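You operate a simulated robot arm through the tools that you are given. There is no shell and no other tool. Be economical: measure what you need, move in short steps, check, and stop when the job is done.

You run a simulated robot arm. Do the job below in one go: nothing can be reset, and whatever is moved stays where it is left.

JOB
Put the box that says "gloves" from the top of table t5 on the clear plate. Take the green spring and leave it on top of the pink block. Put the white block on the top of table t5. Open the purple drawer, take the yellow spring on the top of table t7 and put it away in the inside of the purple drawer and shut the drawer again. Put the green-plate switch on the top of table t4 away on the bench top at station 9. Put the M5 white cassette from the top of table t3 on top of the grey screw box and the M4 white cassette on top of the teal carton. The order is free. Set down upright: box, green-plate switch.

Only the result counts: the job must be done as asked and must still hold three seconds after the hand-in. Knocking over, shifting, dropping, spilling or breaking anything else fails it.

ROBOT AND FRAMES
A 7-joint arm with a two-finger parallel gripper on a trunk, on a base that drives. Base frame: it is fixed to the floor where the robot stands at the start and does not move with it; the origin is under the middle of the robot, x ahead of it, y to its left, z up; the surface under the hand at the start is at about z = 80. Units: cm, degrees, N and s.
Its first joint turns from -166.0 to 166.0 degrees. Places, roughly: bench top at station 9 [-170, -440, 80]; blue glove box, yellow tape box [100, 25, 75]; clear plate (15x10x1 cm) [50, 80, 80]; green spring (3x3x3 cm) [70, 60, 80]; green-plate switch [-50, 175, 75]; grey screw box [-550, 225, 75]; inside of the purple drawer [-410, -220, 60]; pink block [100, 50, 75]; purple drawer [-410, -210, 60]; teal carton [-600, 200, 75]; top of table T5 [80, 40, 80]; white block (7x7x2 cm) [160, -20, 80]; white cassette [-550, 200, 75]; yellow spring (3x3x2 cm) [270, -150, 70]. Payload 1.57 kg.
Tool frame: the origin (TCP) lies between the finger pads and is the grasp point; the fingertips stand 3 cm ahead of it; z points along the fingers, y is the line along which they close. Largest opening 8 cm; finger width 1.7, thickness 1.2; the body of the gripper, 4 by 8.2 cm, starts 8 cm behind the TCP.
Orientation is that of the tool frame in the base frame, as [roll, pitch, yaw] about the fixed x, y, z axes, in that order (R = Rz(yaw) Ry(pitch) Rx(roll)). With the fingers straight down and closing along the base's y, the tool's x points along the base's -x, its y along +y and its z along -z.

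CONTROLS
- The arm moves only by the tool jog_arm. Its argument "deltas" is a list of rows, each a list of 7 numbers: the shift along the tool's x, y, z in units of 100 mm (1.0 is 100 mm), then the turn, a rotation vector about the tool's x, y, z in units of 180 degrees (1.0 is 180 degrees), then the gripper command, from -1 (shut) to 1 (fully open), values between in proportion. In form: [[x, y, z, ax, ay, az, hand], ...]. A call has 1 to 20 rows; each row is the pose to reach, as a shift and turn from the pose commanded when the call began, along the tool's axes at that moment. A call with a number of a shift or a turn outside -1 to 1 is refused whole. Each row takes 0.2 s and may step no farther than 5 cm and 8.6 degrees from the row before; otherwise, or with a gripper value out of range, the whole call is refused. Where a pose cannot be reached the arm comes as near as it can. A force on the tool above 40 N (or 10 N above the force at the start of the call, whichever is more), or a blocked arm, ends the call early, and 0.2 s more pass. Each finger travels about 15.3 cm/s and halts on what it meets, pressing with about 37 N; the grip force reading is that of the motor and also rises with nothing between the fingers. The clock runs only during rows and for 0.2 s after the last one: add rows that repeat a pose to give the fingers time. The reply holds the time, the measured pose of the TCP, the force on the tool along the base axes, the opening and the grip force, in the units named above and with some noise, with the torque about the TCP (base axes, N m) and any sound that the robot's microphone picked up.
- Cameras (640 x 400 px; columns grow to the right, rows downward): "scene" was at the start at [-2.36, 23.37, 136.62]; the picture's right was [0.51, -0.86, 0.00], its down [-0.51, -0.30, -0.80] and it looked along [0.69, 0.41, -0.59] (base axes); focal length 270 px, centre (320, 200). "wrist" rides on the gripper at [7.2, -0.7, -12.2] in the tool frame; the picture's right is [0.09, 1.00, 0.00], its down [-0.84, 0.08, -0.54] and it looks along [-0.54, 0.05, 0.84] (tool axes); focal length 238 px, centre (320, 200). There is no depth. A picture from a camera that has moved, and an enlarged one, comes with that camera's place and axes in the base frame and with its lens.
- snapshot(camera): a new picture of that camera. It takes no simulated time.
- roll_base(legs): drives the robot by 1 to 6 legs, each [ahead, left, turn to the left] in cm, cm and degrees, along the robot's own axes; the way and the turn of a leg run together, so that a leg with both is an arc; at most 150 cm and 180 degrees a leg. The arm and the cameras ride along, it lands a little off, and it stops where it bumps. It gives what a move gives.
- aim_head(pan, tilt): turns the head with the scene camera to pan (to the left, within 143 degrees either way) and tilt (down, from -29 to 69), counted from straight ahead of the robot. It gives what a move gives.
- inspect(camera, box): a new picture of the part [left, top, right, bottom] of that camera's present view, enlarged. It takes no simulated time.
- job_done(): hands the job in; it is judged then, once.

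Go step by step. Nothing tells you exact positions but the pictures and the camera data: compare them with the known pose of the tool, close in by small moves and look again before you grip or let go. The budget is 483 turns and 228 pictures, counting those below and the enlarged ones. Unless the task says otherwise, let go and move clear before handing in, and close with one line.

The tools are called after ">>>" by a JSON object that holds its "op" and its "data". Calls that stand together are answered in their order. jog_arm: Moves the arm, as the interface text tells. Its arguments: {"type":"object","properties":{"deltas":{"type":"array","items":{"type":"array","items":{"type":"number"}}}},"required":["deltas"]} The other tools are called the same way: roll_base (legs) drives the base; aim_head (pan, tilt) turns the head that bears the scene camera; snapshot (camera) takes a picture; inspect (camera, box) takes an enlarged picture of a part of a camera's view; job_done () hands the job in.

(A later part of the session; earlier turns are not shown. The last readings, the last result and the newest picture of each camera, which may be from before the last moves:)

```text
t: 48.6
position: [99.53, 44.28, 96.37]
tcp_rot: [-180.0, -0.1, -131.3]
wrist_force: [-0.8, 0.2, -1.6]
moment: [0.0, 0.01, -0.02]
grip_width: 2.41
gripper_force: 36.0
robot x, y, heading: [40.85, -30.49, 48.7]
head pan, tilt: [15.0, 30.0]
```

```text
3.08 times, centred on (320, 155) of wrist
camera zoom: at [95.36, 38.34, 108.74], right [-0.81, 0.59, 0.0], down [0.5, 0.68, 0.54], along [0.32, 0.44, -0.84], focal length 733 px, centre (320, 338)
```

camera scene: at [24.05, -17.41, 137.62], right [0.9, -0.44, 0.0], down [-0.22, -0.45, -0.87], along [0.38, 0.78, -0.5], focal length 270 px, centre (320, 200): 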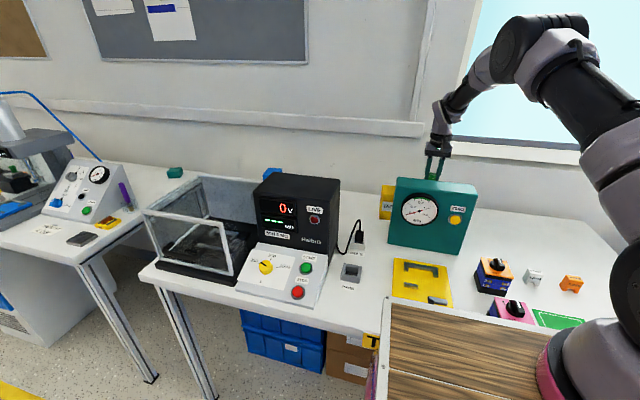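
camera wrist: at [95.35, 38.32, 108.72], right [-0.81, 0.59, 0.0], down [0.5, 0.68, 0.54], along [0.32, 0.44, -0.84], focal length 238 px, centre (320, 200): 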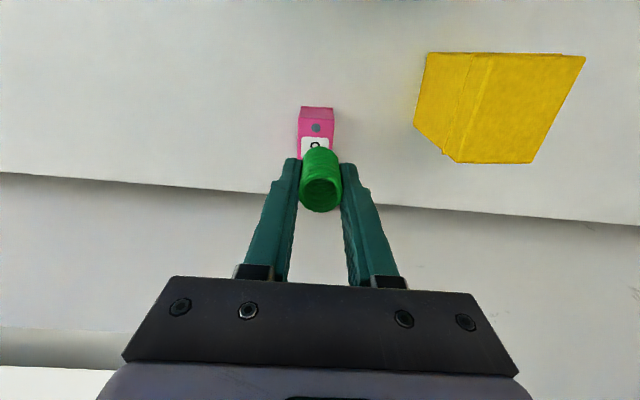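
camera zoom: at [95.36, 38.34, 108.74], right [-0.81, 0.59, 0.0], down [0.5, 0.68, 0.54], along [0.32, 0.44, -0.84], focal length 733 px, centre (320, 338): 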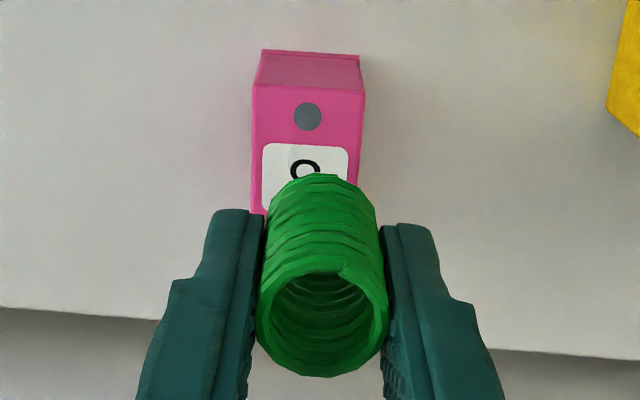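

The pink block is about 3.5 × 6 × 5 cm, with its centre 1.7 cm beyond and 0.4 cm right of the tool. I'll move there and lower.

>>> {"op": "jog_arm", "data": {"deltas": [[-0.17, -0.04, 0, 0, 0, 0, -1], [-0.17, -0.04, 0.4, 0, 0, 0, -1], [-0.17, -0.04, 0.65, 0, 0, 0, -1], [-0.17, -0.04, 0.72, 0, 0, 0, -1]]}}

>>> {"op": "inspect", "data": {"camera": "wrist", "box": [230, 80, 410, 240]}}

```text
t: 49.6
position: [101.13, 45.27, 89.21]
tcp_rot: [-179.9, -0.1, -131.4]
wrist_force: [-0.1, -0.3, -1.0]
moment: [0.01, 0.02, 0.0]
grip_width: 2.41
gripper_force: 36.0
robot x, y, heading: [40.34, -30.54, 48.9]
head pan, tilt: [15.0, 30.0]
```

```text
2.50 times, centred on (320, 160) of wrist
camera zoom: at [96.84, 39.27, 101.53], right [-0.81, 0.59, 0.0], down [0.5, 0.68, 0.54], along [0.32, 0.44, -0.84], focal length 596 px, centre (320, 300)
```

zoom: 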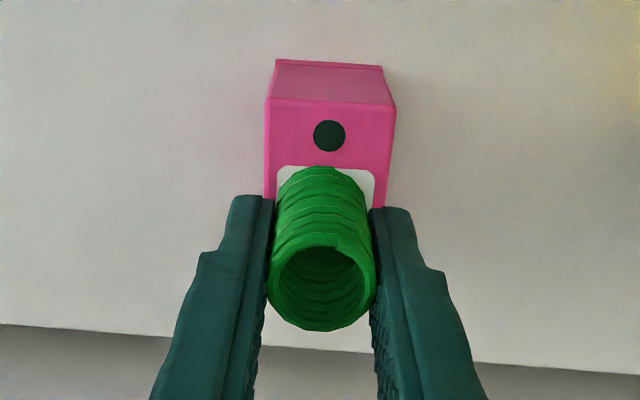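

>>> {"op": "jog_arm", "data": {"deltas": [[0, 0, 0.03, 0, 0, 0, -1], [0, 0, 0.06, 0, 0, 0, -1]]}}

```text
t: 50.2
position: [101.05, 45.24, 88.5]
tcp_rot: [179.9, -0.1, -131.4]
wrist_force: [-0.4, 0.7, 1.4]
moment: [0.0, 0.03, 0.02]
grip_width: 2.41
gripper_force: 35.7
robot x, y, heading: [40.72, -30.58, 48.6]
head pan, tilt: [15.0, 30.0]
```

>>> {"op": "jog_arm", "data": {"deltas": [[0, 0, 0.015, 0, 0, 0, -1], [0, 0, 0.03, 0, 0, 0, -1]]}}

```text
t: 50.8
position: [101.07, 45.28, 88.56]
tcp_rot: [-179.9, 0.1, -131.5]
wrist_force: [-2.9, -4.4, 19.9]
moment: [-0.25, 0.12, -0.01]
grip_width: 2.42
gripper_force: 36.2
robot x, y, heading: [40.81, -30.56, 48.7]
head pan, tilt: [15.0, 30.0]
```

Contact is made on the pink block. I'll release and rise.

>>> {"op": "jog_arm", "data": {"deltas": [[0, 0, -0.02, 0, 0, 0, -1], [0, 0, -0.02, 0, 0, 0, -0.2], [0, 0, -0.02, 0, 0, 0, -0.1], [0, 0, -0.02, 0, 0, 0, -0.1]]}}

>>> {"op": "jog_arm", "data": {"deltas": [[0, 0, -0.3, 0, 0, 0, -0.1], [0, 0, -0.7, 0, 0, 0, 0], [0, 0, -1, 0, 0, 0, 1]]}}

>>> {"op": "inspect", "data": {"camera": "wrist", "box": [230, 40, 410, 200]}}

```text
t: 51.8
position: [101.1, 45.15, 88.54]
tcp_rot: [180.0, -0.1, -131.4]
wrist_force: [-0.3, -0.2, -0.5]
moment: [-0.03, 0.02, 0.03]
grip_width: 3.59
gripper_force: 0.0
robot x, y, heading: [40.68, -30.58, 48.9]
head pan, tilt: [15.0, 30.0]
```

```text
t: 52.6
position: [101.03, 45.31, 98.44]
tcp_rot: [180.0, -0.1, -131.4]
wrist_force: [0.2, -0.4, -0.6]
moment: [0.01, 0.01, 0.02]
grip_width: 7.99
gripper_force: 0.0
robot x, y, heading: [40.72, -30.21, 48.5]
head pan, tilt: [15.0, 30.0]
```

```text
2.50 times, centred on (320, 120) of wrist
camera zoom: at [96.86, 39.33, 110.82], right [-0.81, 0.59, 0.0], down [0.5, 0.68, 0.54], along [0.32, 0.44, -0.84], focal length 596 px, centre (320, 400)
```

zoom: 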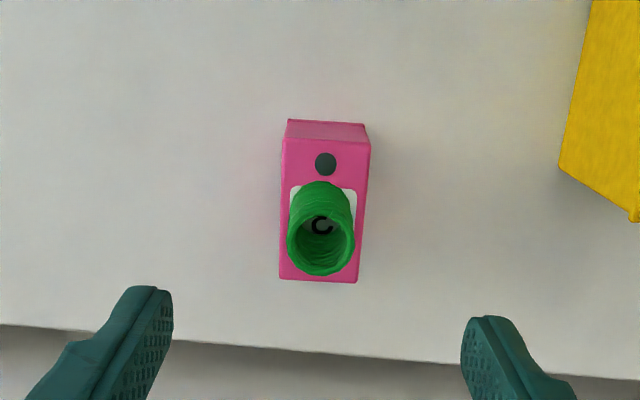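

The spring stands on the pink block. Next is the white block on the table to the right; I'll rise and look that way.

>>> {"op": "jog_arm", "data": {"deltas": [[0, 0, -0.4, 0, 0, 0, 1], [0, 0, -0.8, 0, 0, 0, 1], [0, 0, -1, 0, 0, 0, 1]]}}

>>> {"op": "jog_arm", "data": {"deltas": [[0.3, 0, -0.4, 0, 0, 0, 1], [0.6, 0, -0.8, 0, 0, 0, 1], [1, 0, -1, 0, 0, 0, 1]]}}

>>> {"op": "roll_base", "data": {"legs": [[0, -35, 0]]}}

>>> {"op": "aim_head", "data": {"pan": -32, "tilt": 22}}

>>> {"op": "snapshot", "data": {"camera": "scene"}}

>>> {"op": "snapshot", "data": {"camera": "wrist"}}

```text
t: 53.4
position: [101.15, 45.28, 108.46]
tcp_rot: [-179.9, -0.1, -131.4]
wrist_force: [0.8, -0.9, -0.8]
moment: [-0.02, 0.0, 0.03]
grip_width: 7.99
gripper_force: 0.1
robot x, y, heading: [41.13, -30.55, 48.8]
head pan, tilt: [15.0, 30.0]
```

```text
t: 54.2
position: [94.43, 37.86, 118.41]
tcp_rot: [-180.0, -0.1, -131.5]
wrist_force: [0.8, -0.2, -0.5]
moment: [-0.08, 0.03, 0.01]
grip_width: 8.01
gripper_force: 0.1
robot x, y, heading: [40.63, -30.21, 48.9]
head pan, tilt: [15.0, 30.0]
```

```text
t: 56.5
position: [120.6, 14.7, 118.64]
tcp_rot: [-180.0, 0.1, -131.1]
wrist_force: [-1.0, -0.3, -0.1]
moment: [-0.02, -0.01, -0.04]
grip_width: 8.03
gripper_force: 0.0
robot x, y, heading: [67.68, -53.93, 48.9]
head pan, tilt: [15.0, 30.0]
```

```text
t: 57.6
position: [120.73, 14.77, 118.52]
tcp_rot: [-180.0, 0.0, -131.2]
wrist_force: [0.3, 0.1, -0.3]
moment: [0.03, -0.01, -0.01]
grip_width: 8.02
gripper_force: 0.0
robot x, y, heading: [67.88, -53.89, 49.0]
head pan, tilt: [-32.0, 22.0]
```

```text
189 pictures are left
camera scene: at [55.66, -46.25, 138.9], right [0.29, -0.96, 0.0], down [-0.36, -0.11, -0.93], along [0.89, 0.27, -0.37], focal length 270 px, centre (320, 200)
```

scene: 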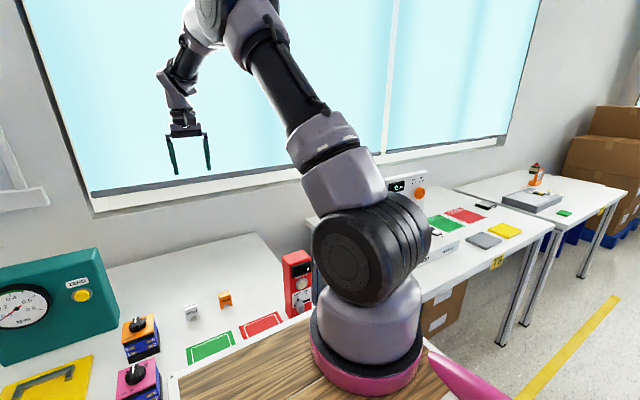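

```text
188 pictures are left
camera wrist: at [116.58, 8.78, 130.87], right [-0.81, 0.59, 0.0], down [0.49, 0.68, 0.54], along [0.32, 0.44, -0.84], focal length 238 px, centre (320, 200)
```

wrist: 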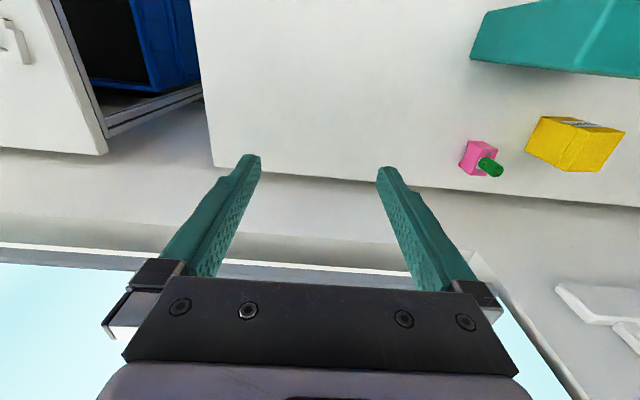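

>>> {"op": "roll_base", "data": {"legs": [[-6, 0, 0], [0, -38, 0]]}}

>>> {"op": "snapshot", "data": {"camera": "wrist"}}

>>> {"op": "snapshot", "data": {"camera": "scene"}}

```text
t: 60.6
position: [145.46, -14.7, 118.55]
tcp_rot: [179.9, 0.0, -131.3]
wrist_force: [0.8, -0.1, 0.0]
moment: [0.01, -0.01, 0.0]
grip_width: 8.0
gripper_force: 0.0
robot x, y, heading: [92.03, -82.69, 48.8]
head pan, tilt: [-32.0, 22.0]
```

```text
187 pictures are left
camera wrist: at [141.25, -20.62, 130.87], right [-0.81, 0.59, 0.0], down [0.49, 0.68, 0.54], along [0.32, 0.44, -0.84], focal length 238 px, centre (320, 200)
```

wrist: 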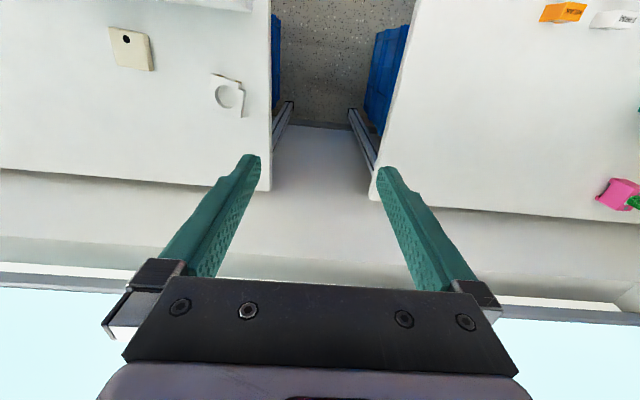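

```text
186 pictures are left
camera scene: at [80.17, -75.47, 138.9], right [0.29, -0.96, 0.0], down [-0.36, -0.11, -0.93], along [0.89, 0.27, -0.37], focal length 270 px, centre (320, 200)
```

scene: 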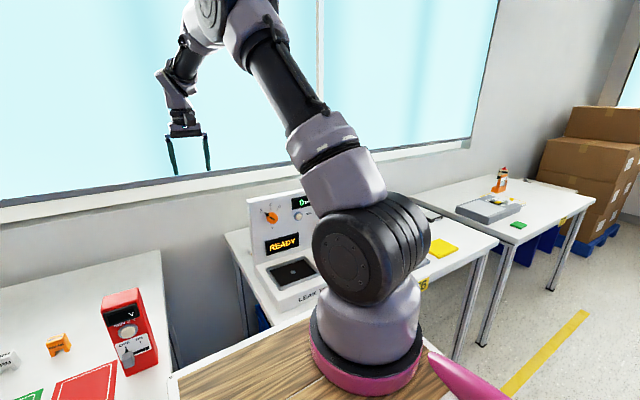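

>>> {"op": "inspect", "data": {"camera": "wrist", "box": [90, 10, 270, 130]}}

```text
3.33 times, centred on (180, 70) of wrist
camera zoom: at [141.25, -20.62, 130.87], right [-0.81, 0.59, 0.0], down [0.49, 0.68, 0.54], along [0.32, 0.44, -0.84], focal length 794 px, centre (787, 633)
```

zoom: 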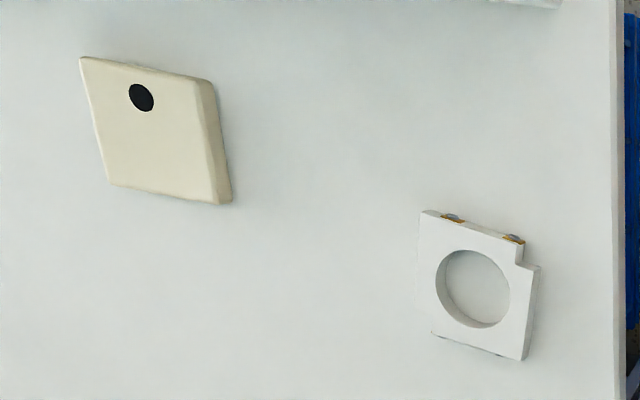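

The white block is the square one with the ring hole at about (160,-24.5), behind the leak-test device. I'll turn the hand so the camera stays clear of that device and move over the block.

>>> {"op": "jog_arm", "data": {"deltas": [[-0.1, -0.3, 0, 0, 0, -0.04, 1], [-0.2, -0.6, 0, 0, 0, -0.08, 1], [-0.24, -1, 0, 0, 0, -0.12, 1], [-0.24, -1, 0, 0, 0, -0.16, 1], [-0.24, -1, 0, 0, 0, -0.2, 1], [-0.24, -1, 0, 0, 0, -0.24, 1], [-0.24, -1, 0, 0, 0, -0.28, 1], [-0.24, -1, 0, 0, 0, -0.32, 1], [-0.24, -1, 0, 0, 0, -0.36, 1], [-0.24, -1, 0, 0, 0, -0.4, 1], [-0.24, -1, 0, 0, 0, -0.44, 1], [-0.24, -1, 0, 0, 0, -0.47, 1]]}}

>>> {"op": "snapshot", "data": {"camera": "wrist"}}

```text
t: 63.2
position: [154.43, -19.47, 118.53]
tcp_rot: [-180.0, 0.1, -46.6]
wrist_force: [0.2, -1.0, 0.7]
moment: [0.01, 0.01, -0.01]
grip_width: 8.01
gripper_force: 0.0
robot x, y, heading: [92.18, -82.87, 48.9]
head pan, tilt: [-32.0, 22.0]
```

```text
184 pictures are left
camera wrist: at [159.99, -24.31, 130.88], right [-0.66, -0.75, 0.0], down [-0.63, 0.55, 0.54], along [-0.41, 0.36, -0.84], focal length 238 px, centre (320, 200)
```

wrist: 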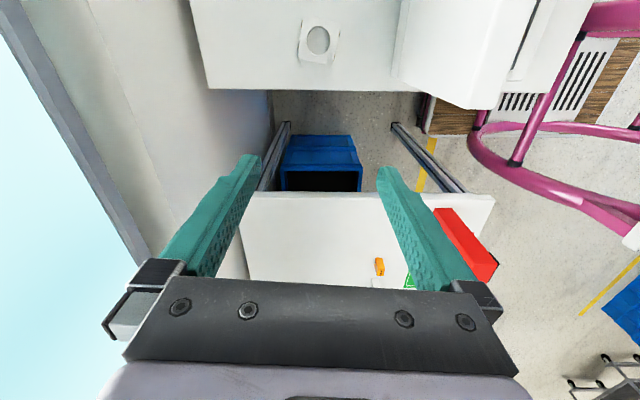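

>>> {"op": "jog_arm", "data": {"deltas": [[0.4, -0.05, 0, 0, 0, 0, 1], [0.8, -0.09, 0.2, 0, 0, 0, 1], [0.8, -0.09, 0.6, 0, 0, 0, 1], [0.8, -0.09, 1, 0, 0, 0, 1]]}}

>>> {"op": "jog_arm", "data": {"deltas": [[0, 0, 0.4, 0, 0, 0, 1], [0, 0, 0.8, 0, 0, 0, 1], [0, 0, 0.95, 0, 0, 0, 1]]}}

>>> {"op": "snapshot", "data": {"camera": "wrist"}}

>>> {"op": "inspect", "data": {"camera": "wrist", "box": [240, 40, 420, 200]}}

```text
t: 64.2
position: [160.66, -24.65, 108.38]
tcp_rot: [-179.9, 0.0, -46.6]
wrist_force: [0.4, -0.9, 0.4]
moment: [0.02, -0.02, -0.02]
grip_width: 8.0
gripper_force: 0.1
robot x, y, heading: [92.15, -83.23, 48.8]
head pan, tilt: [-32.0, 22.0]
```

```text
t: 65.0
position: [160.66, -24.66, 98.94]
tcp_rot: [180.0, 0.0, -46.7]
wrist_force: [0.1, -0.3, -0.1]
moment: [-0.04, -0.03, -0.04]
grip_width: 7.98
gripper_force: 0.1
robot x, y, heading: [92.04, -83.04, 48.9]
head pan, tilt: [-32.0, 22.0]
```

```text
183 pictures are left
camera wrist: at [166.1, -29.59, 111.26], right [-0.66, -0.75, 0.0], down [-0.63, 0.56, 0.54], along [-0.41, 0.36, -0.84], focal length 238 px, centre (320, 200)
```

wrist: 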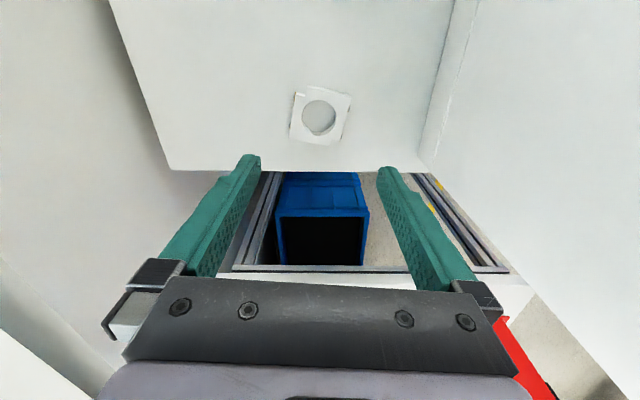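

```text
2.50 times, centred on (330, 120) of wrist
camera zoom: at [166.1, -29.59, 111.26], right [-0.66, -0.75, 0.0], down [-0.63, 0.56, 0.54], along [-0.41, 0.36, -0.84], focal length 596 px, centre (295, 400)
```

zoom: 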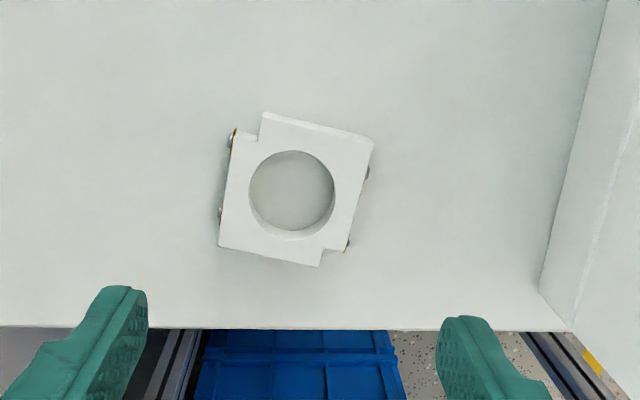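

The block's pins sit on the faces I want to grip, but the fingers fit between them. I'll align 6.7°, shift slightly and descend.

>>> {"op": "jog_arm", "data": {"deltas": [[0.03, -0.02, 0.4, 0, 0, 0.037, 1], [0.03, -0.02, 0.8, 0, 0, 0.037, 1], [0.03, -0.02, 1, 0, 0, 0.037, 1]]}}

>>> {"op": "inspect", "data": {"camera": "wrist", "box": [220, 80, 420, 240]}}

```text
t: 65.8
position: [161.01, -24.71, 89.1]
tcp_rot: [-180.0, 0.0, -53.2]
wrist_force: [0.0, -0.4, 0.4]
moment: [0.01, -0.05, -0.02]
grip_width: 8.0
gripper_force: 0.1
robot x, y, heading: [92.06, -82.79, 49.2]
head pan, tilt: [-32.0, 22.0]
```

```text
2.50 times, centred on (320, 160) of wrist
camera zoom: at [165.94, -30.21, 101.37], right [-0.74, -0.67, 0.0], down [-0.56, 0.62, 0.54], along [-0.36, 0.4, -0.84], focal length 596 px, centre (320, 300)
```

zoom: 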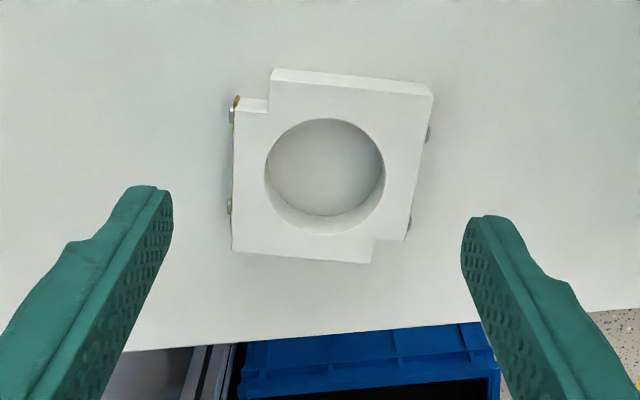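

>>> {"op": "jog_arm", "data": {"deltas": [[-0.035, 0.02, 0.2, 0, 0, 0, 1], [-0.035, 0.02, 0.45, 0, 0, 0, 1], [-0.035, 0.02, 0.56, 0, 0, 0, 1], [-0.035, 0.02, 0.56, 0, 0, 0, -1], [-0.035, 0.02, 0.56, 0, 0, 0, -1], [-0.035, 0.02, 0.56, 0, 0, 0, -1]]}}

>>> {"op": "inspect", "data": {"camera": "wrist", "box": [200, 100, 440, 300]}}

```text
t: 67.2
position: [160.64, -24.66, 83.48]
tcp_rot: [-179.9, -0.1, -53.2]
wrist_force: [0.4, 0.5, 1.1]
moment: [0.01, 0.02, 0.04]
grip_width: 6.27
gripper_force: 37.2
robot x, y, heading: [91.73, -82.83, 48.8]
head pan, tilt: [-32.0, 22.0]
```

```text
2.00 times, centred on (320, 200) of wrist
camera zoom: at [165.55, -30.06, 95.81], right [-0.74, -0.67, 0.0], down [-0.56, 0.62, 0.54], along [-0.36, 0.4, -0.84], focal length 477 px, centre (320, 200)
```

zoom: 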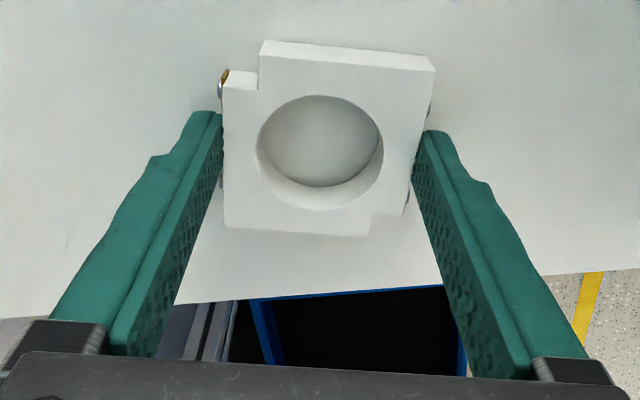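

Gripped at 6.3 cm. I'll lift it and drive left so the block comes over the free right-rear part of T5.

>>> {"op": "jog_arm", "data": {"deltas": [[0, 0, -0.3, 0, 0, 0, -1], [0, 0, -0.7, 0, 0, 0, -1], [0, 0, -1, 0, 0, 0, -1]]}}

>>> {"op": "jog_arm", "data": {"deltas": [[0, 0, -0.4, 0, 0, 0, -1], [0, 0, -0.8, 0, 0, 0, -1], [0, 0, -1, 0, 0, 0, -1]]}}

>>> {"op": "roll_base", "data": {"legs": [[0, 66, 0]]}}

>>> {"op": "snapshot", "data": {"camera": "wrist"}}

>>> {"op": "aim_head", "data": {"pan": -5, "tilt": 30}}

>>> {"op": "snapshot", "data": {"camera": "scene"}}

```text
t: 68.0
position: [160.59, -24.54, 93.49]
tcp_rot: [179.9, 0.0, -53.3]
wrist_force: [1.2, -0.7, -1.7]
moment: [0.0, 0.02, 0.03]
grip_width: 6.28
gripper_force: 37.3
robot x, y, heading: [91.84, -82.82, 49.0]
head pan, tilt: [-32.0, 22.0]
```

```text
t: 68.8
position: [160.55, -24.44, 103.38]
tcp_rot: [180.0, 0.0, -53.3]
wrist_force: [-0.7, 1.0, -2.0]
moment: [-0.04, -0.03, 0.01]
grip_width: 6.28
gripper_force: 37.5
robot x, y, heading: [92.14, -83.2, 48.9]
head pan, tilt: [-32.0, 22.0]
```

```text
t: 72.5
position: [110.21, 19.27, 103.57]
tcp_rot: [180.0, -0.1, -52.9]
wrist_force: [-0.1, -0.3, 0.3]
moment: [0.03, 0.0, 0.01]
grip_width: 6.27
gripper_force: 36.9
robot x, y, heading: [42.07, -39.46, 49.4]
head pan, tilt: [-32.0, 22.0]
```

```text
179 pictures are left
camera wrist: at [115.08, 13.88, 115.83], right [-0.74, -0.67, 0.0], down [-0.57, 0.62, 0.54], along [-0.36, 0.4, -0.84], focal length 238 px, centre (320, 200)
```

wrist: 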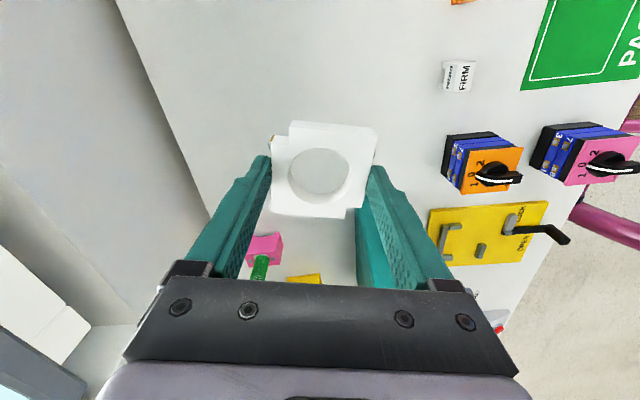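

```text
t: 73.4
position: [110.14, 19.33, 103.46]
tcp_rot: [-180.0, -0.1, -53.1]
wrist_force: [0.1, 0.9, -0.8]
moment: [0.02, 0.04, 0.0]
grip_width: 6.29
gripper_force: 37.1
robot x, y, heading: [42.38, -39.63, 49.2]
head pan, tilt: [-5.0, 30.0]
```

```text
178 pictures are left
camera scene: at [27.65, -28.51, 137.62], right [0.7, -0.72, 0.0], down [-0.36, -0.35, -0.87], along [0.62, 0.6, -0.5], focal length 270 px, centre (320, 200)
```

scene: 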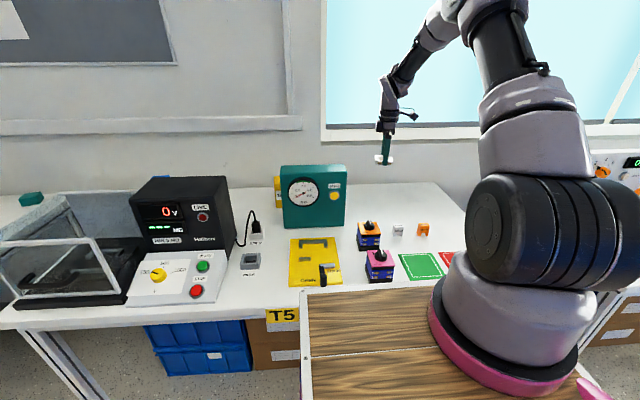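

The spot below is free. I'll set the white block down here.

>>> {"op": "jog_arm", "data": {"deltas": [[0, 0, 0.4, 0, 0, 0, -1], [0, 0, 0.8, 0, 0, 0, -1], [0, 0, 1, 0, 0, 0, -1]]}}

>>> {"op": "jog_arm", "data": {"deltas": [[0, 0, 0.4, 0, 0, 0, -1], [0, 0, 0.8, 0, 0, 0, -1], [0, 0, 0.95, 0, 0, 0, -1], [0, 0, 0.98, 0, 0, 0, -1]]}}

>>> {"op": "jog_arm", "data": {"deltas": [[0, 0, 0.02, 0, 0, 0, -1], [0, 0, 0.04, 0, 0, 0, -1]]}}

>>> {"op": "inspect", "data": {"camera": "wrist", "box": [160, 60, 480, 300]}}

```text
t: 74.2
position: [110.21, 19.36, 93.51]
tcp_rot: [180.0, 0.0, -53.0]
wrist_force: [0.1, 0.5, -0.3]
moment: [-0.03, -0.03, 0.02]
grip_width: 6.29
gripper_force: 37.8
robot x, y, heading: [41.88, -39.53, 49.2]
head pan, tilt: [-5.0, 30.0]
```

```text
t: 75.2
position: [110.21, 19.24, 83.67]
tcp_rot: [-180.0, 0.0, -53.0]
wrist_force: [-0.7, 1.9, -0.7]
moment: [0.03, 0.01, 0.01]
grip_width: 6.3
gripper_force: 36.8
robot x, y, heading: [42.04, -39.99, 49.1]
head pan, tilt: [-5.0, 30.0]
```

```text
t: 75.8
position: [110.16, 19.33, 83.47]
tcp_rot: [179.9, 0.0, -53.0]
wrist_force: [-2.6, -2.0, 7.0]
moment: [-0.33, 0.07, -0.05]
grip_width: 6.29
gripper_force: 36.2
robot x, y, heading: [42.05, -39.55, 49.3]
head pan, tilt: [-5.0, 30.0]
```

```text
1.67 times, centred on (320, 180) of wrist
camera zoom: at [115.12, 13.85, 95.73], right [-0.74, -0.67, 0.0], down [-0.57, 0.62, 0.54], along [-0.36, 0.4, -0.84], focal length 397 px, centre (320, 233)
```

zoom: 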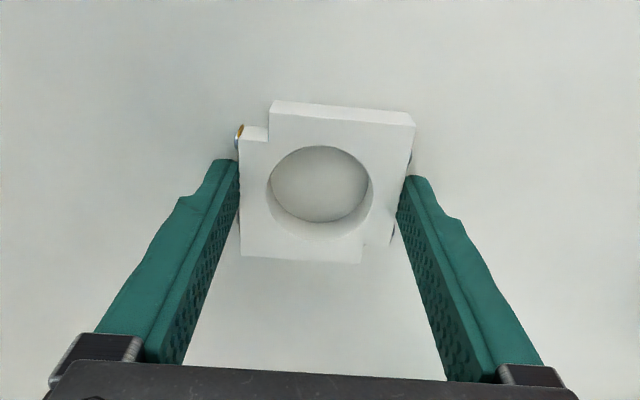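

>>> {"op": "jog_arm", "data": {"deltas": [[0, 0, 0, 0, 0, 0, 0.5], [0, 0, 0, 0, 0, 0, 1], [0, 0, -0.2, 0, 0, 0, 1], [0, 0, -0.6, 0, 0, 0, 1], [0, 0, -1, 0, 0, 0, 1]]}}

>>> {"op": "jog_arm", "data": {"deltas": [[0, 0, -0.4, 0, 0, 0.04, 1], [0, 0, -0.8, 0, 0, 0.08, 1], [0, 0, -1, 0, 0, 0.12, 1], [0, 0, -1, 0, 0, 0.16, 1], [0, 0, -1, 0, 0, 0.2, 1], [0, 0, -1, 0, 0, 0.24, 1], [0, 0, -1, 0, 0, 0.28, 1], [0, 0, -1, 0, 0, 0.32, 1], [0, 0, -1, 0, 0, 0.36, 1], [0, 0, -1, 0, 0, 0.4, 1], [0, 0, -1, 0, 0, 0.434, 1]]}}

>>> {"op": "jog_arm", "data": {"deltas": [[0.4, 0, -0.3, 0, 0, 0, 1], [0.7, 0, -0.6, 0, 0, 0, 1], [1, 0, -1, 0, 0, 0, 1]]}}

>>> {"op": "snapshot", "data": {"camera": "wrist"}}

>>> {"op": "aim_head", "data": {"pan": -55, "tilt": 20}}

>>> {"op": "snapshot", "data": {"camera": "scene"}}

```text
t: 77.0
position: [110.2, 19.3, 93.39]
tcp_rot: [179.9, 0.0, -53.0]
wrist_force: [0.1, -0.1, -1.6]
moment: [0.03, -0.02, -0.01]
grip_width: 7.99
gripper_force: 0.1
robot x, y, heading: [42.06, -39.29, 49.3]
head pan, tilt: [-5.0, 30.0]
```

```text
t: 79.4
position: [110.08, 19.32, 103.36]
tcp_rot: [-179.9, 0.0, -131.3]
wrist_force: [0.5, -0.4, -0.6]
moment: [-0.02, 0.02, 0.0]
grip_width: 8.02
gripper_force: 0.0
robot x, y, heading: [41.98, -39.6, 49.0]
head pan, tilt: [-5.0, 30.0]
```

```text
t: 80.2
position: [103.41, 11.72, 113.19]
tcp_rot: [-180.0, -0.1, -131.2]
wrist_force: [1.1, 0.2, -0.6]
moment: [-0.03, 0.04, -0.01]
grip_width: 8.0
gripper_force: 0.1
robot x, y, heading: [42.1, -39.53, 49.5]
head pan, tilt: [-5.0, 30.0]
```

```text
176 pictures are left
camera wrist: at [99.37, 5.86, 125.54], right [-0.81, 0.59, 0.0], down [0.49, 0.68, 0.54], along [0.32, 0.44, -0.84], focal length 238 px, centre (320, 200)
```

wrist: 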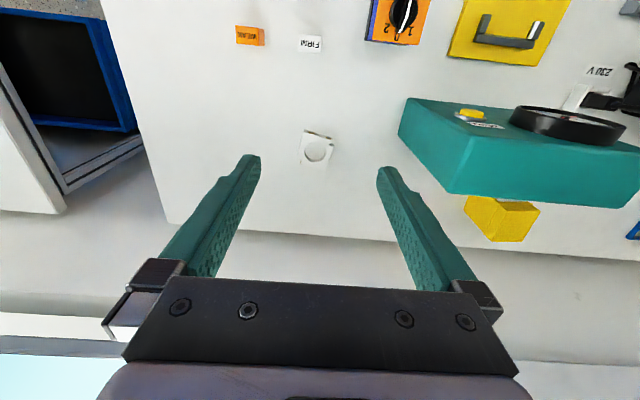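

```text
t: 81.4
position: [103.6, 11.8, 113.12]
tcp_rot: [180.0, 0.0, -131.2]
wrist_force: [0.2, -0.4, 1.0]
moment: [0.0, 0.0, 0.0]
grip_width: 7.99
gripper_force: 0.0
robot x, y, heading: [42.03, -39.37, 48.9]
head pan, tilt: [-55.0, 20.0]
```

```text
175 pictures are left
camera scene: at [30.42, -35.74, 139.22], right [-0.1, -0.99, 0.0], down [-0.34, 0.03, -0.94], along [0.93, -0.09, -0.34], focal length 270 px, centre (320, 200)
```

scene: 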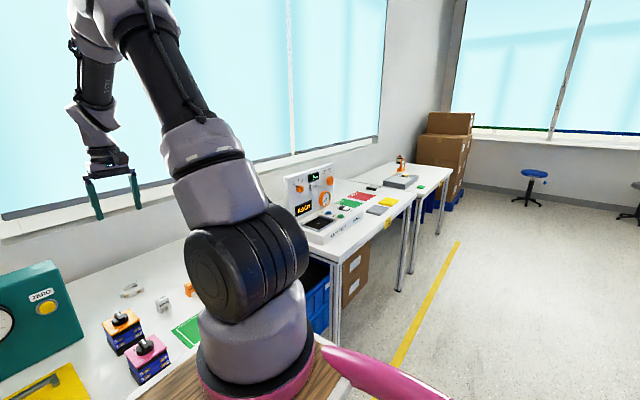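

The white block is on T5. Next is the yellow spring on T7; I'll raise and retract the arm, back off a little, then drive right along the row.

>>> {"op": "jog_arm", "data": {"deltas": [[0.3, 0, -0.3, 0, 0, 0, 1], [0.6, 0, -0.6, 0, 0, 0, 1], [1, 0, -0.9, 0, 0, 0, 1]]}}

>>> {"op": "jog_arm", "data": {"deltas": [[0.3, 0, -0.3, 0, 0, 0, 1], [0.6, 0, -0.6, 0, 0, 0, 1], [1, 0, -0.9, 0, 0, 0, 1]]}}

>>> {"op": "roll_base", "data": {"legs": [[-10, 0, 0], [0, -115, 0], [0, -90, 0]]}}

>>> {"op": "aim_head", "data": {"pan": -20, "tilt": 30}}

>>> {"op": "snapshot", "data": {"camera": "scene"}}

>>> {"op": "snapshot", "data": {"camera": "wrist"}}

```text
t: 82.2
position: [96.96, 4.28, 122.32]
tcp_rot: [179.9, -0.1, -131.1]
wrist_force: [0.2, 1.1, -1.6]
moment: [-0.04, 0.04, 0.0]
grip_width: 7.98
gripper_force: 0.2
robot x, y, heading: [42.04, -39.47, 49.2]
head pan, tilt: [-55.0, 20.0]
```

```text
t: 83.0
position: [90.28, -3.17, 131.42]
tcp_rot: [180.0, -0.2, -131.1]
wrist_force: [-0.1, 0.3, -0.5]
moment: [-0.05, 0.05, -0.01]
grip_width: 8.02
gripper_force: 0.0
robot x, y, heading: [42.44, -39.56, 49.2]
head pan, tilt: [-55.0, 20.0]
```

```text
t: 93.9
position: [238.72, -143.73, 131.32]
tcp_rot: [179.9, -0.1, -131.0]
wrist_force: [0.1, -0.4, 0.9]
moment: [0.05, 0.0, -0.01]
grip_width: 8.01
gripper_force: 0.0
robot x, y, heading: [190.83, -180.34, 49.5]
head pan, tilt: [-55.0, 20.0]
```

```text
t: 94.9
position: [238.75, -143.64, 131.47]
tcp_rot: [180.0, 0.0, -130.9]
wrist_force: [0.0, 0.6, -0.6]
moment: [-0.03, -0.02, 0.0]
grip_width: 8.0
gripper_force: 0.0
robot x, y, heading: [190.19, -180.25, 49.4]
head pan, tilt: [-20.0, 30.0]
```

```text
174 pictures are left
camera scene: at [177.43, -170.97, 137.62], right [0.49, -0.87, 0.0], down [-0.44, -0.24, -0.87], along [0.76, 0.42, -0.5], focal length 270 px, centre (320, 200)
```

scene: 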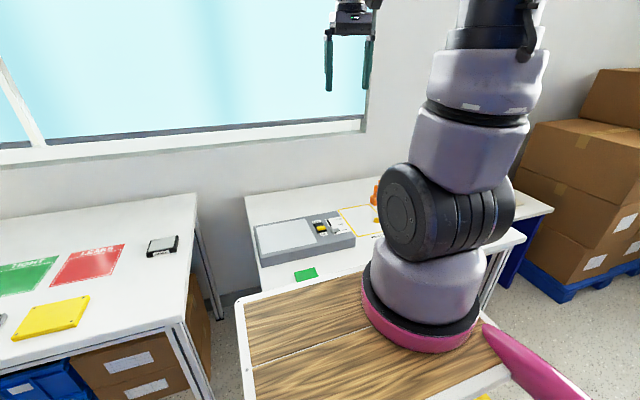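

```text
173 pictures are left
camera wrist: at [234.52, -149.67, 143.68], right [-0.81, 0.58, 0.0], down [0.49, 0.68, 0.54], along [0.32, 0.44, -0.84], focal length 238 px, centre (320, 200)
```

wrist: 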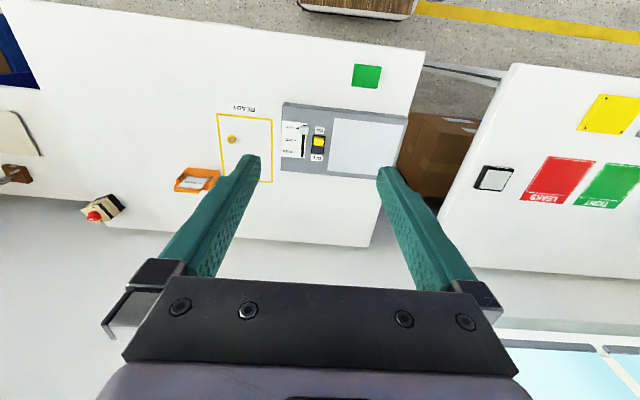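

The yellow spring lies in the yellow READY frame at about (266,-146). I'll drive right 30 cm and bring the hand over it.

>>> {"op": "roll_base", "data": {"legs": [[0, -32, 0]]}}

>>> {"op": "jog_arm", "data": {"deltas": [[-0.3, 0.2, 0.3, 0, 0, 0, 1], [-0.6, 0.4, 0.6, 0, 0, 0, 1], [-0.9, 0.6, 0.9, 0, 0, 0, 1]]}}

>>> {"op": "jog_arm", "data": {"deltas": [[-0.3, 0.0, 0.3, 0, 0, 0, 1], [-0.5, 0.0, 0.6, 0, 0, 0, 1], [-0.5, 0.0, 0.9, 0, 0, 0, 1]]}}

>>> {"op": "snapshot", "data": {"camera": "wrist"}}

```text
t: 97.0
position: [263.18, -164.52, 131.4]
tcp_rot: [180.0, 0.0, -130.8]
wrist_force: [0.6, -0.5, -0.1]
moment: [-0.02, 0.01, -0.01]
grip_width: 7.98
gripper_force: 0.1
robot x, y, heading: [214.44, -200.65, 49.3]
head pan, tilt: [-20.0, 30.0]
```

```text
t: 97.8
position: [264.43, -153.86, 122.21]
tcp_rot: [-180.0, 0.1, -131.1]
wrist_force: [-0.8, -0.4, 0.9]
moment: [0.06, -0.03, 0.03]
grip_width: 8.01
gripper_force: 0.0
robot x, y, heading: [214.68, -201.27, 49.3]
head pan, tilt: [-20.0, 30.0]
```

```text
t: 98.6
position: [267.74, -150.06, 113.38]
tcp_rot: [-180.0, 0.1, -130.9]
wrist_force: [-0.4, -0.7, 0.5]
moment: [0.04, 0.0, -0.01]
grip_width: 8.0
gripper_force: 0.1
robot x, y, heading: [214.63, -201.43, 49.2]
head pan, tilt: [-20.0, 30.0]
```

```text
172 pictures are left
camera wrist: at [263.52, -155.99, 125.63], right [-0.81, 0.58, 0.0], down [0.49, 0.68, 0.54], along [0.32, 0.44, -0.84], focal length 238 px, centre (320, 200)
```

wrist: 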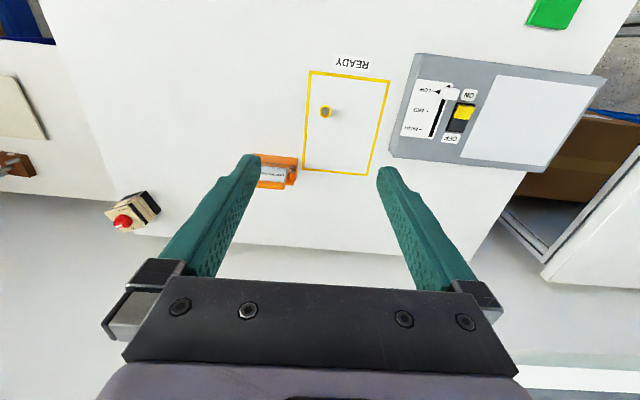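

>>> {"op": "jog_arm", "data": {"deltas": [[-0.15, 0.1, 0.3, 0, 0, 0, 1], [-0.26, 0.12, 0.7, 0, 0, 0, 1], [-0.26, 0.12, 1, 0, 0, 0, 1]]}}

>>> {"op": "jog_arm", "data": {"deltas": [[0, 0, 0.4, 0, 0, 0, 1], [0, 0, 0.8, 0, 0, 0, 1]]}}

>>> {"op": "snapshot", "data": {"camera": "wrist"}}

```text
t: 99.4
position: [268.48, -147.3, 103.34]
tcp_rot: [179.9, 0.0, -130.9]
wrist_force: [-0.1, -0.1, -0.8]
moment: [-0.03, -0.02, 0.0]
grip_width: 7.99
gripper_force: 0.0
robot x, y, heading: [214.67, -201.27, 49.3]
head pan, tilt: [-20.0, 30.0]
```

```text
t: 100.0
position: [268.44, -147.32, 95.52]
tcp_rot: [-180.0, 0.1, -130.8]
wrist_force: [0.0, 0.0, 0.3]
moment: [0.01, -0.01, -0.01]
grip_width: 7.97
gripper_force: 0.1
robot x, y, heading: [214.78, -201.29, 49.4]
head pan, tilt: [-20.0, 30.0]
```

```text
171 pictures are left
camera wrist: at [264.34, -153.33, 107.92], right [-0.81, 0.58, 0.0], down [0.49, 0.68, 0.54], along [0.32, 0.44, -0.84], focal length 238 px, centre (320, 200)
```

wrist: 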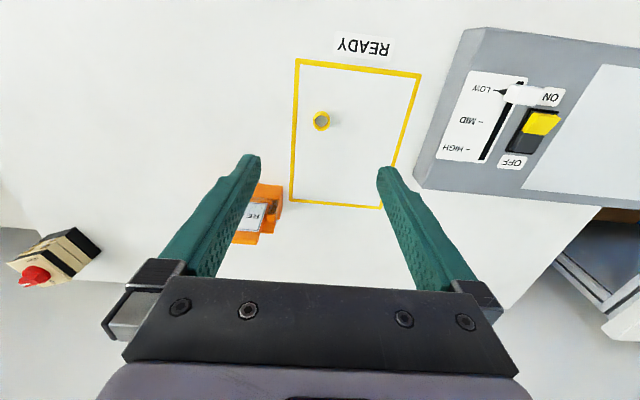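

>>> {"op": "inspect", "data": {"camera": "wrist", "box": [270, 60, 390, 160]}}

>>> {"op": "jog_arm", "data": {"deltas": [[0, 0, 0.4, 0, 0, 0, 1], [0, 0, 0.7, 0, 0, 0, 1]]}}

>>> {"op": "inspect", "data": {"camera": "wrist", "box": [270, 90, 390, 190]}}

```text
4.00 times, centred on (330, 110) of wrist
camera zoom: at [264.34, -153.33, 107.92], right [-0.81, 0.58, 0.0], down [0.49, 0.68, 0.54], along [0.32, 0.44, -0.84], focal length 953 px, centre (280, 560)
```

zoom: 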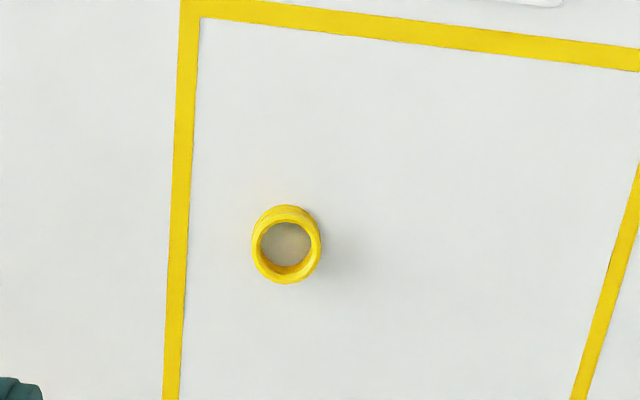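

```text
t: 100.6
position: [268.58, -147.33, 88.37]
tcp_rot: [179.9, 0.0, -130.9]
wrist_force: [-0.2, -0.4, 0.5]
moment: [-0.03, 0.0, 0.0]
grip_width: 8.01
gripper_force: 0.1
robot x, y, heading: [214.94, -201.16, 49.4]
head pan, tilt: [-20.0, 30.0]
```

```text
4.00 times, centred on (330, 140) of wrist
camera zoom: at [264.35, -153.29, 100.74], right [-0.81, 0.58, 0.0], down [0.49, 0.68, 0.54], along [0.32, 0.44, -0.84], focal length 953 px, centre (280, 440)
```

zoom: 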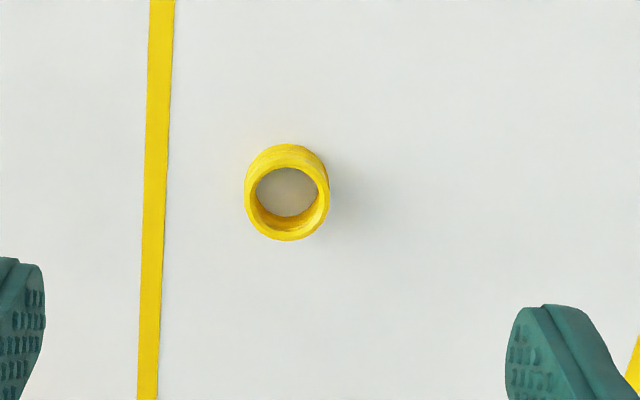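

The table here seems lower (about 72). I'll shift and approach stepwise.

>>> {"op": "jog_arm", "data": {"deltas": [[-0.08, 0.03, 0.2, 0, 0, 0, 1], [-0.16, 0.03, 0.5, 0, 0, 0, 1]]}}

>>> {"op": "snapshot", "data": {"camera": "wrist"}}

>>> {"op": "inspect", "data": {"camera": "wrist", "box": [270, 90, 390, 190]}}

```text
t: 101.2
position: [269.25, -145.79, 83.39]
tcp_rot: [180.0, 0.0, -131.1]
wrist_force: [0.1, 0.1, 0.4]
moment: [-0.04, -0.03, -0.03]
grip_width: 8.02
gripper_force: 0.1
robot x, y, heading: [214.82, -200.76, 49.6]
head pan, tilt: [-20.0, 30.0]
```

```text
168 pictures are left
camera wrist: at [265.15, -151.87, 95.71], right [-0.81, 0.58, 0.0], down [0.49, 0.68, 0.54], along [0.32, 0.44, -0.84], focal length 238 px, centre (320, 200)
```

wrist: 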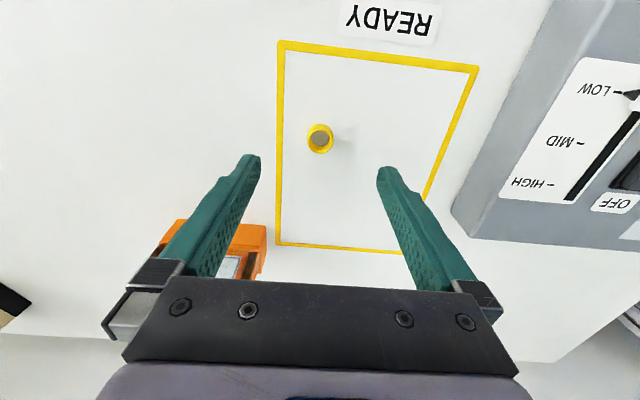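

```text
4.00 times, centred on (330, 140) of wrist
camera zoom: at [265.15, -151.87, 95.71], right [-0.81, 0.58, 0.0], down [0.49, 0.68, 0.54], along [0.32, 0.44, -0.84], focal length 953 px, centre (280, 440)
```

zoom: 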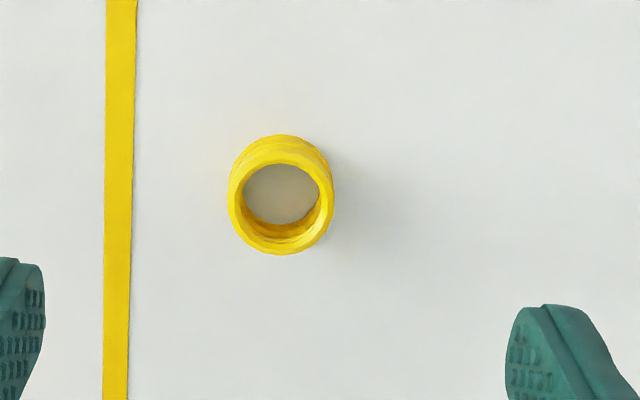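

>>> {"op": "jog_arm", "data": {"deltas": [[0.01, 0, 0.3, 0, 0, 0, 1], [0.01, 0, 0.55, 0, 0, 0, 1], [0.01, 0, 0.63, 0, 0, 0, 1]]}}

>>> {"op": "snapshot", "data": {"camera": "wrist"}}

```text
t: 102.0
position: [269.2, -145.96, 77.1]
tcp_rot: [179.9, 0.0, -130.9]
wrist_force: [-0.8, -0.7, -0.9]
moment: [-0.02, 0.02, 0.0]
grip_width: 7.98
gripper_force: 0.0
robot x, y, heading: [214.76, -201.02, 49.5]
head pan, tilt: [-20.0, 30.0]
```

```text
166 pictures are left
camera wrist: at [265.12, -151.94, 89.4], right [-0.81, 0.58, 0.0], down [0.49, 0.68, 0.54], along [0.32, 0.44, -0.84], focal length 238 px, centre (320, 200)
```

wrist: 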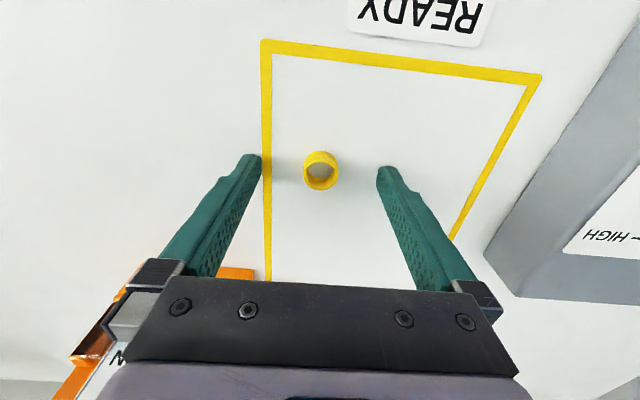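

>>> {"op": "jog_arm", "data": {"deltas": [[0.03, 0, 0.03, 0, 0, 0, 1], [0.03, 0, 0.06, 0, 0, 0, 1], [0.03, 0, 0.06, 0, 0, 0, -1], [0.03, 0, 0.06, 0, 0, 0, -1], [0.03, 0, 0.06, 0, 0, 0, -1], [0.03, 0, 0.06, 0, 0, 0, -1]]}}

>>> {"op": "jog_arm", "data": {"deltas": [[0, 0, -0.3, 0, 0, 0, -1], [0, 0, -0.7, 0, 0, 0, -1], [0, 0, -1, 0, 0, 0, -1]]}}

>>> {"op": "snapshot", "data": {"camera": "wrist"}}

```text
t: 102.6
position: [269.28, -146.05, 76.95]
tcp_rot: [-179.9, 0.4, -131.0]
wrist_force: [-4.1, -6.5, 17.6]
moment: [-0.56, -0.06, 0.14]
grip_width: 8.02
gripper_force: 0.0
robot x, y, heading: [214.47, -200.98, 49.3]
head pan, tilt: [-20.0, 30.0]
stopped in row 2: the force on the tool passed its limit at 48 N (the readings are from after the stop); the commanded pose is now the measured one
```

```text
t: 103.4
position: [269.36, -145.99, 87.0]
tcp_rot: [180.0, 0.4, -130.9]
wrist_force: [0.7, 0.1, -0.1]
moment: [-0.04, 0.0, -0.01]
grip_width: 0.0
gripper_force: 21.3
robot x, y, heading: [214.56, -201.18, 49.4]
head pan, tilt: [-20.0, 30.0]
```

```text
165 pictures are left
camera wrist: at [265.08, -152.04, 99.27], right [-0.81, 0.58, 0.0], down [0.49, 0.68, 0.55], along [0.32, 0.44, -0.84], focal length 238 px, centre (320, 200)
```

wrist: 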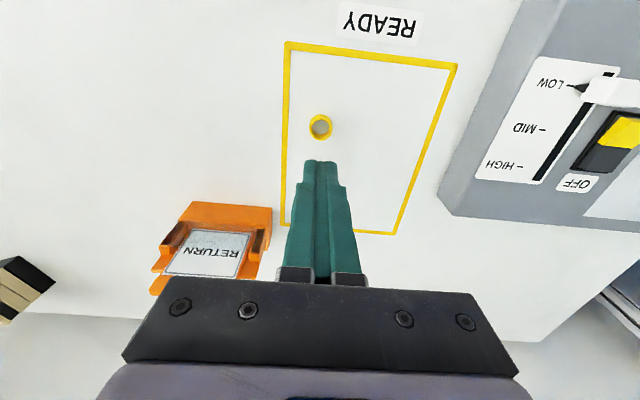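

The table top is at about z 73.9; the spring is untouched. I'll open and grasp just above the surface.

>>> {"op": "jog_arm", "data": {"deltas": [[0.05, 0, 0.2, 0, 0, 0, 1], [0.07, 0, 0.4, 0, 0, 0, 1], [0.07, 0, 0.4, 0, 0, 0, 1], [0.07, 0, 0.7, 0, 0, 0, 1], [0.07, 0, 0.9, 0, 0, 0, 1], [0.07, 0, 0.975, 0, 0, 0, 1], [0.07, 0, 0.975, 0, 0, 0, -1], [0.07, 0, 0.975, 0, 0, 0, -1], [0.07, 0, 0.975, 0, 0, 0, -1], [0.07, 0, 0.975, 0, 0, 0, -1]]}}

>>> {"op": "snapshot", "data": {"camera": "wrist"}}

```text
t: 105.6
position: [268.82, -146.53, 77.12]
tcp_rot: [179.9, 0.4, -130.9]
wrist_force: [0.3, 0.6, -0.2]
moment: [-0.02, -0.02, -0.01]
grip_width: 2.01
gripper_force: 33.2
robot x, y, heading: [214.99, -200.92, 49.5]
head pan, tilt: [-20.0, 30.0]
```

```text
164 pictures are left
camera wrist: at [264.61, -152.5, 89.43], right [-0.81, 0.58, 0.0], down [0.49, 0.68, 0.55], along [0.32, 0.44, -0.84], focal length 238 px, centre (320, 200)
```

wrist: 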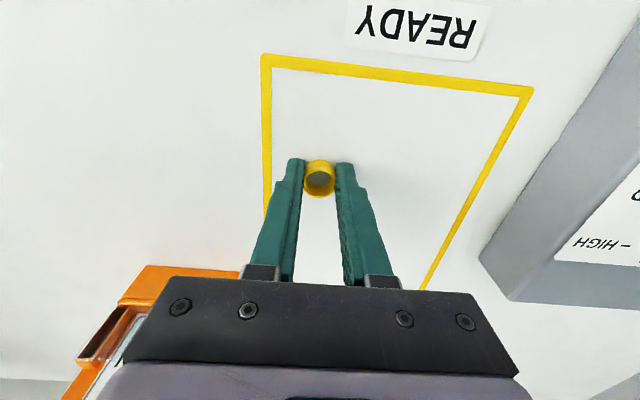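

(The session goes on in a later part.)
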